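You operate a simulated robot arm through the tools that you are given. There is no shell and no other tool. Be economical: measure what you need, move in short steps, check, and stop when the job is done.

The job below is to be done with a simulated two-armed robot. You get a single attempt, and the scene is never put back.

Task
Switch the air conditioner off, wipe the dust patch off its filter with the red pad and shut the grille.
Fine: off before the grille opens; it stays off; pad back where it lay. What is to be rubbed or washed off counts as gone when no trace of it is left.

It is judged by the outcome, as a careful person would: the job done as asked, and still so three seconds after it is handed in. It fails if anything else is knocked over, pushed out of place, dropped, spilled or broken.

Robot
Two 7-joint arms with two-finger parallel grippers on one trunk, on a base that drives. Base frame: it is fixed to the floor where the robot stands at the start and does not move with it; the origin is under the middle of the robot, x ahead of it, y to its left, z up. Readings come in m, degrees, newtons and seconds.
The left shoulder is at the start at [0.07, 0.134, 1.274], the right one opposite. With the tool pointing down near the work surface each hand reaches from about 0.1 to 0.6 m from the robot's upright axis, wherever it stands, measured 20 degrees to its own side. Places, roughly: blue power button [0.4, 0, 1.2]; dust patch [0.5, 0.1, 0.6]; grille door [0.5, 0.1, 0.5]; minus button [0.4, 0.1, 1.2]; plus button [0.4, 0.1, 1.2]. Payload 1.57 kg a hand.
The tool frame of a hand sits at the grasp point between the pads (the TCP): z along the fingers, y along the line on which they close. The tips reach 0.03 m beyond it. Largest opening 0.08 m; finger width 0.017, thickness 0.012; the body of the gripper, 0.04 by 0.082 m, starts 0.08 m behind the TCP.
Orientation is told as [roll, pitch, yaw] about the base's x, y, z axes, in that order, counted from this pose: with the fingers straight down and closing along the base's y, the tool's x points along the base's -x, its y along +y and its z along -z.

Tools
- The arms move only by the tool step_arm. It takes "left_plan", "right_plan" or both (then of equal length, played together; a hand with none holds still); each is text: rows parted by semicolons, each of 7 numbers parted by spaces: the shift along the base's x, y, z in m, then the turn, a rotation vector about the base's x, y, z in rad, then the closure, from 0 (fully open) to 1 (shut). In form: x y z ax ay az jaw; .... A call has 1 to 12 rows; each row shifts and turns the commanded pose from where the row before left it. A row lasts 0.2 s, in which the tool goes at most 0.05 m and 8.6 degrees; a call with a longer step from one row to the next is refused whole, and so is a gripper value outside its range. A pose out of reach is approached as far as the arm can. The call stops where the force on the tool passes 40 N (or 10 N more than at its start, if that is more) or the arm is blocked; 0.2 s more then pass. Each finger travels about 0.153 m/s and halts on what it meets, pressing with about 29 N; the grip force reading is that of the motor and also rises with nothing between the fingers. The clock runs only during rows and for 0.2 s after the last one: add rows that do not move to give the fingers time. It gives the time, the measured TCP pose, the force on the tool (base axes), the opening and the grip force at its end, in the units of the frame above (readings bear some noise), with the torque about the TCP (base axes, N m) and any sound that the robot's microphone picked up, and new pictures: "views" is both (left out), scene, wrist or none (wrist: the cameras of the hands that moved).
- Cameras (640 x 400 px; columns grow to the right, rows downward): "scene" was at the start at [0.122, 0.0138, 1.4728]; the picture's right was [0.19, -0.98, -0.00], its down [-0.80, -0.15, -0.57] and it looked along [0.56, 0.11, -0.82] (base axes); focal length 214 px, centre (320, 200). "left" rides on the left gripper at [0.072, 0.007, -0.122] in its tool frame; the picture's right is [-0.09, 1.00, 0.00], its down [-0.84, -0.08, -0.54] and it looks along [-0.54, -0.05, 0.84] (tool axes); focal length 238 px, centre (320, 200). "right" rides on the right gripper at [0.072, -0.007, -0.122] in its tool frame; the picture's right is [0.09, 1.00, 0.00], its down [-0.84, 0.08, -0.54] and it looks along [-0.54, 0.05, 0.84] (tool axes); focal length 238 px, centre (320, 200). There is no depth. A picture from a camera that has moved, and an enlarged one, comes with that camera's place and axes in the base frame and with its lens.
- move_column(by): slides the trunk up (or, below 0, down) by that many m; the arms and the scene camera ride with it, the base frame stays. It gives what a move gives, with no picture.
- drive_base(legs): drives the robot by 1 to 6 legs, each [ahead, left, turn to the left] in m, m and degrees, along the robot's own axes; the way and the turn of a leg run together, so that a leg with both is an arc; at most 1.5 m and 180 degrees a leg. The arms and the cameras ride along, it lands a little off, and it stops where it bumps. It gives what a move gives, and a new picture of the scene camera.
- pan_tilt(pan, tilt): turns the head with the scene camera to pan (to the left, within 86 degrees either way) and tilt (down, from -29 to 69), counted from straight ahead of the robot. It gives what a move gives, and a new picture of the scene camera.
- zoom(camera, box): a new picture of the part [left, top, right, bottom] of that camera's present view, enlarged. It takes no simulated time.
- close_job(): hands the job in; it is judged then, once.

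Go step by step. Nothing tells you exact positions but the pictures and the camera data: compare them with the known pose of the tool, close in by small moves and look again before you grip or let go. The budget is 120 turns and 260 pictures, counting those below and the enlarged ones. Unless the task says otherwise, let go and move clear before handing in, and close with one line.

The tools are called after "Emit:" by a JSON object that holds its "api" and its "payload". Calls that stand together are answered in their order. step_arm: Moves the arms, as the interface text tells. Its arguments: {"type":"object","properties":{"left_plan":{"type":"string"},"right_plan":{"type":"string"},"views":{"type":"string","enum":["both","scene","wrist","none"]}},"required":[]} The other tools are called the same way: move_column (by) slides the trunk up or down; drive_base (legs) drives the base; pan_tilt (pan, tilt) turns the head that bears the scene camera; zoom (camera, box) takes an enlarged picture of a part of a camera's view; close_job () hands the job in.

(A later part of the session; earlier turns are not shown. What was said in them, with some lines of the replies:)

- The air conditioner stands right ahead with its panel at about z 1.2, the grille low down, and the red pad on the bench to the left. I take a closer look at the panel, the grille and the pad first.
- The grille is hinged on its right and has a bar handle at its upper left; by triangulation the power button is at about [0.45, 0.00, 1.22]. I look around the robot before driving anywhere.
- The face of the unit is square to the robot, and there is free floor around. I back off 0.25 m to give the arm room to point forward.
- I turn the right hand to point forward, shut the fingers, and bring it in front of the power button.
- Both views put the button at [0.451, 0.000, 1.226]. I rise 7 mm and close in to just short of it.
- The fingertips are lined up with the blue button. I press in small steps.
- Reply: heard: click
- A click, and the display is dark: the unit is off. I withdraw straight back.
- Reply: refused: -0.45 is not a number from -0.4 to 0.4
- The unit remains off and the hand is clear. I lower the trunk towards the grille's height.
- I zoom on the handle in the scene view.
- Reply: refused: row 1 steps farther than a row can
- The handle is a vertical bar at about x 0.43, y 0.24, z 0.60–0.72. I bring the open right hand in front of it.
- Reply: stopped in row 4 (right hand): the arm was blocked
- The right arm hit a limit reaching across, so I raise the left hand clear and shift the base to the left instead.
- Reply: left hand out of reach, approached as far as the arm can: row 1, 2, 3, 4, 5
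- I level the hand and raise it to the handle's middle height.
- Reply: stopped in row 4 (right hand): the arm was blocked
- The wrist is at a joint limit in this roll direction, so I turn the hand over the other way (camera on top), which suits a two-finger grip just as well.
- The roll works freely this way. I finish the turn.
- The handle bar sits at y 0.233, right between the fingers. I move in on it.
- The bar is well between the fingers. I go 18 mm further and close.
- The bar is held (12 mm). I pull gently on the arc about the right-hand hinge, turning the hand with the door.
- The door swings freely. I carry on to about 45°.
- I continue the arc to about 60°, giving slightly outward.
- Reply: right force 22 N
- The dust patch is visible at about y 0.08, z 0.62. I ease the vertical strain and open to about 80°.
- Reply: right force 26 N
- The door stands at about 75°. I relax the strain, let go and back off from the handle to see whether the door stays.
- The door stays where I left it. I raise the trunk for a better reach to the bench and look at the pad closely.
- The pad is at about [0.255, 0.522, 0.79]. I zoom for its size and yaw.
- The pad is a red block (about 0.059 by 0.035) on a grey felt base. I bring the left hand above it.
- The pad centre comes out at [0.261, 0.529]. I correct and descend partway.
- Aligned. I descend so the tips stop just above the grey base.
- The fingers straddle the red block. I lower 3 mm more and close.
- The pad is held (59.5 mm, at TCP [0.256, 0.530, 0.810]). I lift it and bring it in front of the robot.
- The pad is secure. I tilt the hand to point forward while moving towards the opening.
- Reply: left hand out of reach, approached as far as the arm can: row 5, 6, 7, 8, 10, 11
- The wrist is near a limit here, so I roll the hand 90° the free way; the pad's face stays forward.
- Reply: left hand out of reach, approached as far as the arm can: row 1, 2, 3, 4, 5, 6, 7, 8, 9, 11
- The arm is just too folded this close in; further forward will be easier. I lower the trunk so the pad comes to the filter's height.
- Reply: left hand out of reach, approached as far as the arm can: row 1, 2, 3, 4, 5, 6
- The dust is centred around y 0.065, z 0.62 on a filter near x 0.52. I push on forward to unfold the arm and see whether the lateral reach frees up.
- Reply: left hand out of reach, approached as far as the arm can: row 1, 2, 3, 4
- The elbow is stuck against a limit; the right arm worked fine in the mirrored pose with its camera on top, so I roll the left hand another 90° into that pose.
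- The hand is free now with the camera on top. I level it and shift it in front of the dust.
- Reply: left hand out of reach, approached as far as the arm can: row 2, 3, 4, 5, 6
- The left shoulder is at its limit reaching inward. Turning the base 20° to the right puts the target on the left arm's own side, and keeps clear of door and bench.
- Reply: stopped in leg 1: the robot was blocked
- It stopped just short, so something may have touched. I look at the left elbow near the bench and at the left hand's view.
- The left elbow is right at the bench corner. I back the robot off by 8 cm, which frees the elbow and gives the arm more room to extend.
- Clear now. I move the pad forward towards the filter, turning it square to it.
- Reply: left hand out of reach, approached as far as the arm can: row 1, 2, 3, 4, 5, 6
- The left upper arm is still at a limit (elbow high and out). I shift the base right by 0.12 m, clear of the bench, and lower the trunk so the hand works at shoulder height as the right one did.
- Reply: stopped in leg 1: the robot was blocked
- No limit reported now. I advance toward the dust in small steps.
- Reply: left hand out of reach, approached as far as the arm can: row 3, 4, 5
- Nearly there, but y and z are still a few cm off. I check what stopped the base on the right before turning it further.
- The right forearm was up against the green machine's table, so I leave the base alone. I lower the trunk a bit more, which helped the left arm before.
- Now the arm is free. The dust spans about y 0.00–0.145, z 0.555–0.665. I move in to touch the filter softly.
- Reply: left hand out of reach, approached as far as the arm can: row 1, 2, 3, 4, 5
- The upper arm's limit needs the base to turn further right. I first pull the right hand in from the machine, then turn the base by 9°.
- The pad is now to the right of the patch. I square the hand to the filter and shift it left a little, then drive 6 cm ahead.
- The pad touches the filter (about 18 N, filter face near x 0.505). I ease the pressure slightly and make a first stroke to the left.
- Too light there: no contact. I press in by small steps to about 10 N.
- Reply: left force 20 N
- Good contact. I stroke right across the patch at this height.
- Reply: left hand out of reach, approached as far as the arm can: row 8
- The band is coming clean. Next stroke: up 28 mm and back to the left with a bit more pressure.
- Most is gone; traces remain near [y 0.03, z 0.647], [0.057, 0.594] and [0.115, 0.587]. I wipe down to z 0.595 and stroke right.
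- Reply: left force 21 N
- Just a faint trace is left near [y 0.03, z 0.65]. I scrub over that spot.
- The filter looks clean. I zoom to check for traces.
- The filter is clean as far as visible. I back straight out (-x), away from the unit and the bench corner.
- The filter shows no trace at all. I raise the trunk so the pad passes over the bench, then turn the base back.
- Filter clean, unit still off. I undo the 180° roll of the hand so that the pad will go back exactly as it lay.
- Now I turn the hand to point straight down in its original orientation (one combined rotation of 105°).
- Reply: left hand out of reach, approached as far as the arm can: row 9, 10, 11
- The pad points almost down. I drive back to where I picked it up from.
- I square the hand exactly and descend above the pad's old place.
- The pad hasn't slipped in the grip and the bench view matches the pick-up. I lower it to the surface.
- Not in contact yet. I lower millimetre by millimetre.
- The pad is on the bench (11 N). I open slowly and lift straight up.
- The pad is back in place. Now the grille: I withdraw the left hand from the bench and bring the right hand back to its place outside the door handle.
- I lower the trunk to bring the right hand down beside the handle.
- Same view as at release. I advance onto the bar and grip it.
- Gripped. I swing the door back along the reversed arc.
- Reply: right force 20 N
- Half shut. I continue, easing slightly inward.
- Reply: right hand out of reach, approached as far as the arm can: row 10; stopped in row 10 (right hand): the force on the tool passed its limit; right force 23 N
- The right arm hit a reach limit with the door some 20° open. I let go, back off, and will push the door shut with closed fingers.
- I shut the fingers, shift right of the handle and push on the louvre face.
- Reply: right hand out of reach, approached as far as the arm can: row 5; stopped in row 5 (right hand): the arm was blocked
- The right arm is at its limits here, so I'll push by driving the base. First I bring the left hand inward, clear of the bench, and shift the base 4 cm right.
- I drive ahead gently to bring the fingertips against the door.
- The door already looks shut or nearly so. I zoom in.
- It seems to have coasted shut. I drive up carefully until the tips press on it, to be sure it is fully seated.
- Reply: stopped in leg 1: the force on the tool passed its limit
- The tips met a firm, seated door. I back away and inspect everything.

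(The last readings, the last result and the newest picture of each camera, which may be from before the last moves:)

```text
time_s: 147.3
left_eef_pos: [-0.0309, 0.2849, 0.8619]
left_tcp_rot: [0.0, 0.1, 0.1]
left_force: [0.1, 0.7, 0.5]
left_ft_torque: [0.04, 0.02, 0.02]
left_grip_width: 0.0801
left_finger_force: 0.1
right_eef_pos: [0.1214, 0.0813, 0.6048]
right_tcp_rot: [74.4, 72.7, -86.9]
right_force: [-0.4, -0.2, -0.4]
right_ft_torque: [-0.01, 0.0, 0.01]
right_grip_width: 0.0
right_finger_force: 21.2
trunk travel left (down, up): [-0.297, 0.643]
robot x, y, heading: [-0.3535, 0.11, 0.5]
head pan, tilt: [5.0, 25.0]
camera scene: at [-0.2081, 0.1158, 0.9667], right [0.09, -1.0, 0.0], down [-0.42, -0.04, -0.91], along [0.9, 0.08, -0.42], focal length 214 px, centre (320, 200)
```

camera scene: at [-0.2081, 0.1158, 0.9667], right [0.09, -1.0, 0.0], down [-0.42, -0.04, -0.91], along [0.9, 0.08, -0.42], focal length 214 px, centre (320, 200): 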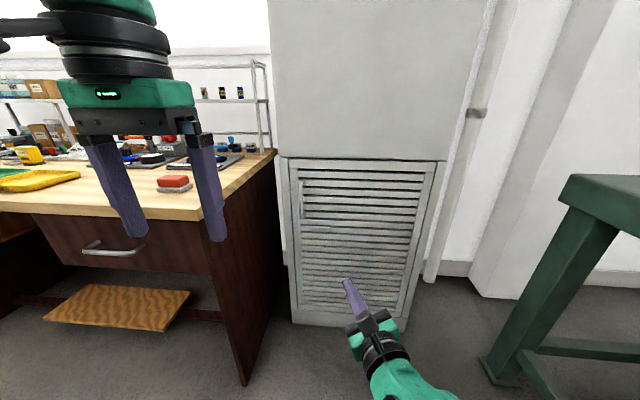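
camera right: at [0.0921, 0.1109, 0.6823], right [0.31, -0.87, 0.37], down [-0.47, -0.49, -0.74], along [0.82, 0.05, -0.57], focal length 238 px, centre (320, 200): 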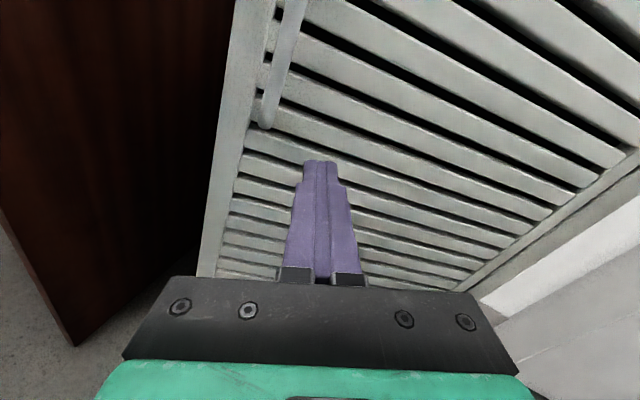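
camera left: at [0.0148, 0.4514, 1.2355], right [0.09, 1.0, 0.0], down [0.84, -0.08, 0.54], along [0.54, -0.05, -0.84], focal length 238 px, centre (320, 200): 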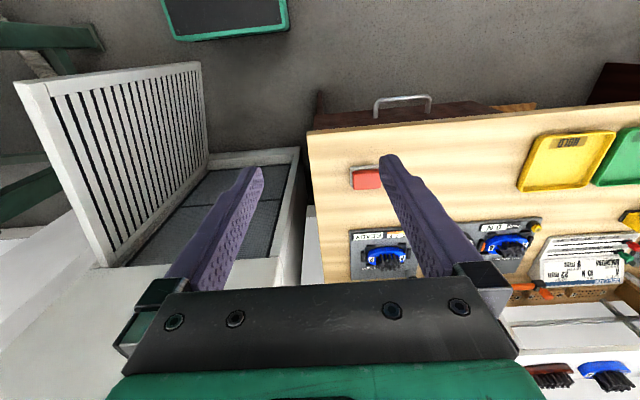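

The grille is flush. A last check of the display above and the closed door edge.

Emit:
{"api": "zoom", "payload": {"camera": "scene", "box": [270, 145, 462, 265]}}

Emit:
{"api": "pan_tilt", "payload": {"pan": 0, "tilt": -10}}

Emit:
{"api": "pan_tilt", "payload": {"pan": 40, "tilt": 20}}

```text
3.33 times, centred on (366, 205) of scene
camera zoom: at [-0.2081, 0.1158, 0.9667], right [0.09, -1.0, 0.0], down [-0.42, -0.04, -0.91], along [0.9, 0.08, -0.42], focal length 715 px, centre (167, 183)
```

zoom: 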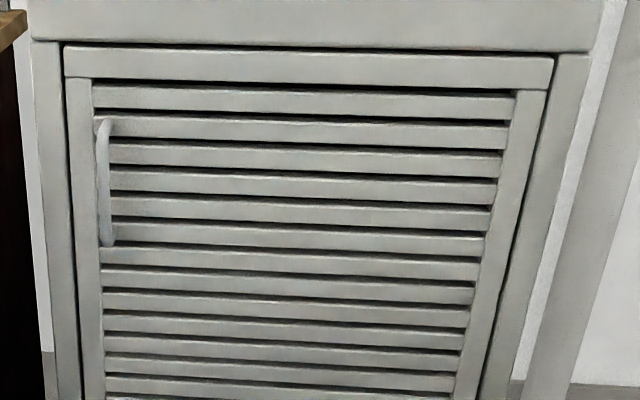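

```text
time_s: 148.3
left_eef_pos: [-0.0307, 0.2854, 0.8635]
left_tcp_rot: [0.0, 0.1, 0.2]
left_force: [1.1, 0.4, -0.1]
left_ft_torque: [0.0, -0.03, 0.01]
left_grip_width: 0.0803
left_finger_force: 0.0
right_eef_pos: [0.122, 0.0797, 0.6035]
right_tcp_rot: [74.4, 72.7, -86.8]
right_force: [0.2, 0.1, 0.5]
right_ft_torque: [-0.01, -0.01, 0.0]
right_grip_width: 0.0
right_finger_force: 21.4
trunk travel left (down, up): [-0.297, 0.643]
robot x, y, heading: [-0.3502, 0.1073, -0.0]
head pan, tilt: [0.0, -10.0]
camera scene: at [-0.2155, 0.1077, 1.0223], right [0.0, -1.0, 0.0], down [0.17, 0.0, -0.98], along [0.98, 0.0, 0.17], focal length 214 px, centre (320, 200)
```

scene: 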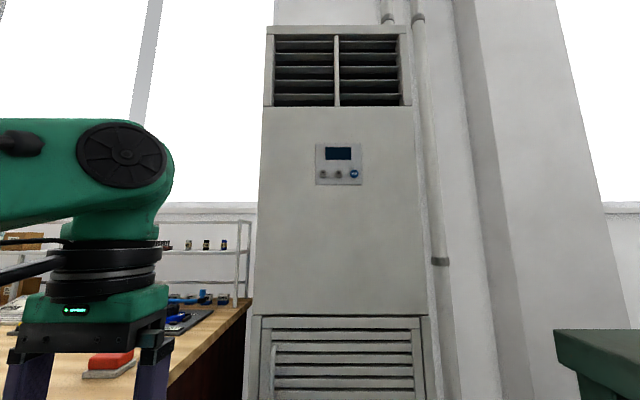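

```text
time_s: 149.4
left_eef_pos: [-0.0298, 0.2847, 0.8622]
left_tcp_rot: [0.1, 0.1, 0.2]
left_force: [-0.4, 0.8, 0.1]
left_ft_torque: [-0.01, 0.03, -0.01]
left_grip_width: 0.08
left_finger_force: 0.0
right_eef_pos: [0.1218, 0.08, 0.6046]
right_tcp_rot: [74.4, 72.7, -86.9]
right_force: [-0.8, 0.0, 0.4]
right_ft_torque: [-0.01, 0.01, -0.03]
right_grip_width: 0.0
right_finger_force: 21.6
trunk travel left (down, up): [-0.297, 0.643]
robot x, y, heading: [-0.3484, 0.1084, 0.3]
head pan, tilt: [40.0, 20.0]
camera scene: at [-0.2287, 0.1674, 0.9749], right [0.65, -0.76, 0.0], down [-0.26, -0.22, -0.94], along [0.72, 0.61, -0.34], focal length 214 px, centre (320, 200)
```

scene: 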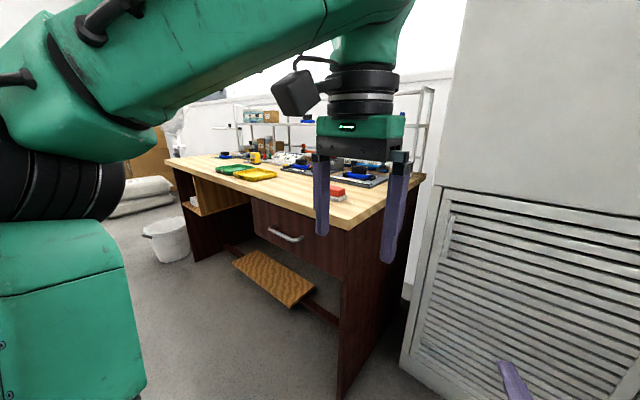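

The display is dark, the grille sits flush, the pad lies on the bench where it was, and both hands are clear. I hand the job in.

Emit:
{"api": "close_job", "payload": {}}

```text
The job is handed in.
```

The air conditioner was switched off before the grille was opened and has stayed off. The dust is wiped off the filter with no trace visible, the grille is shut, and the red pad is back where it lay.
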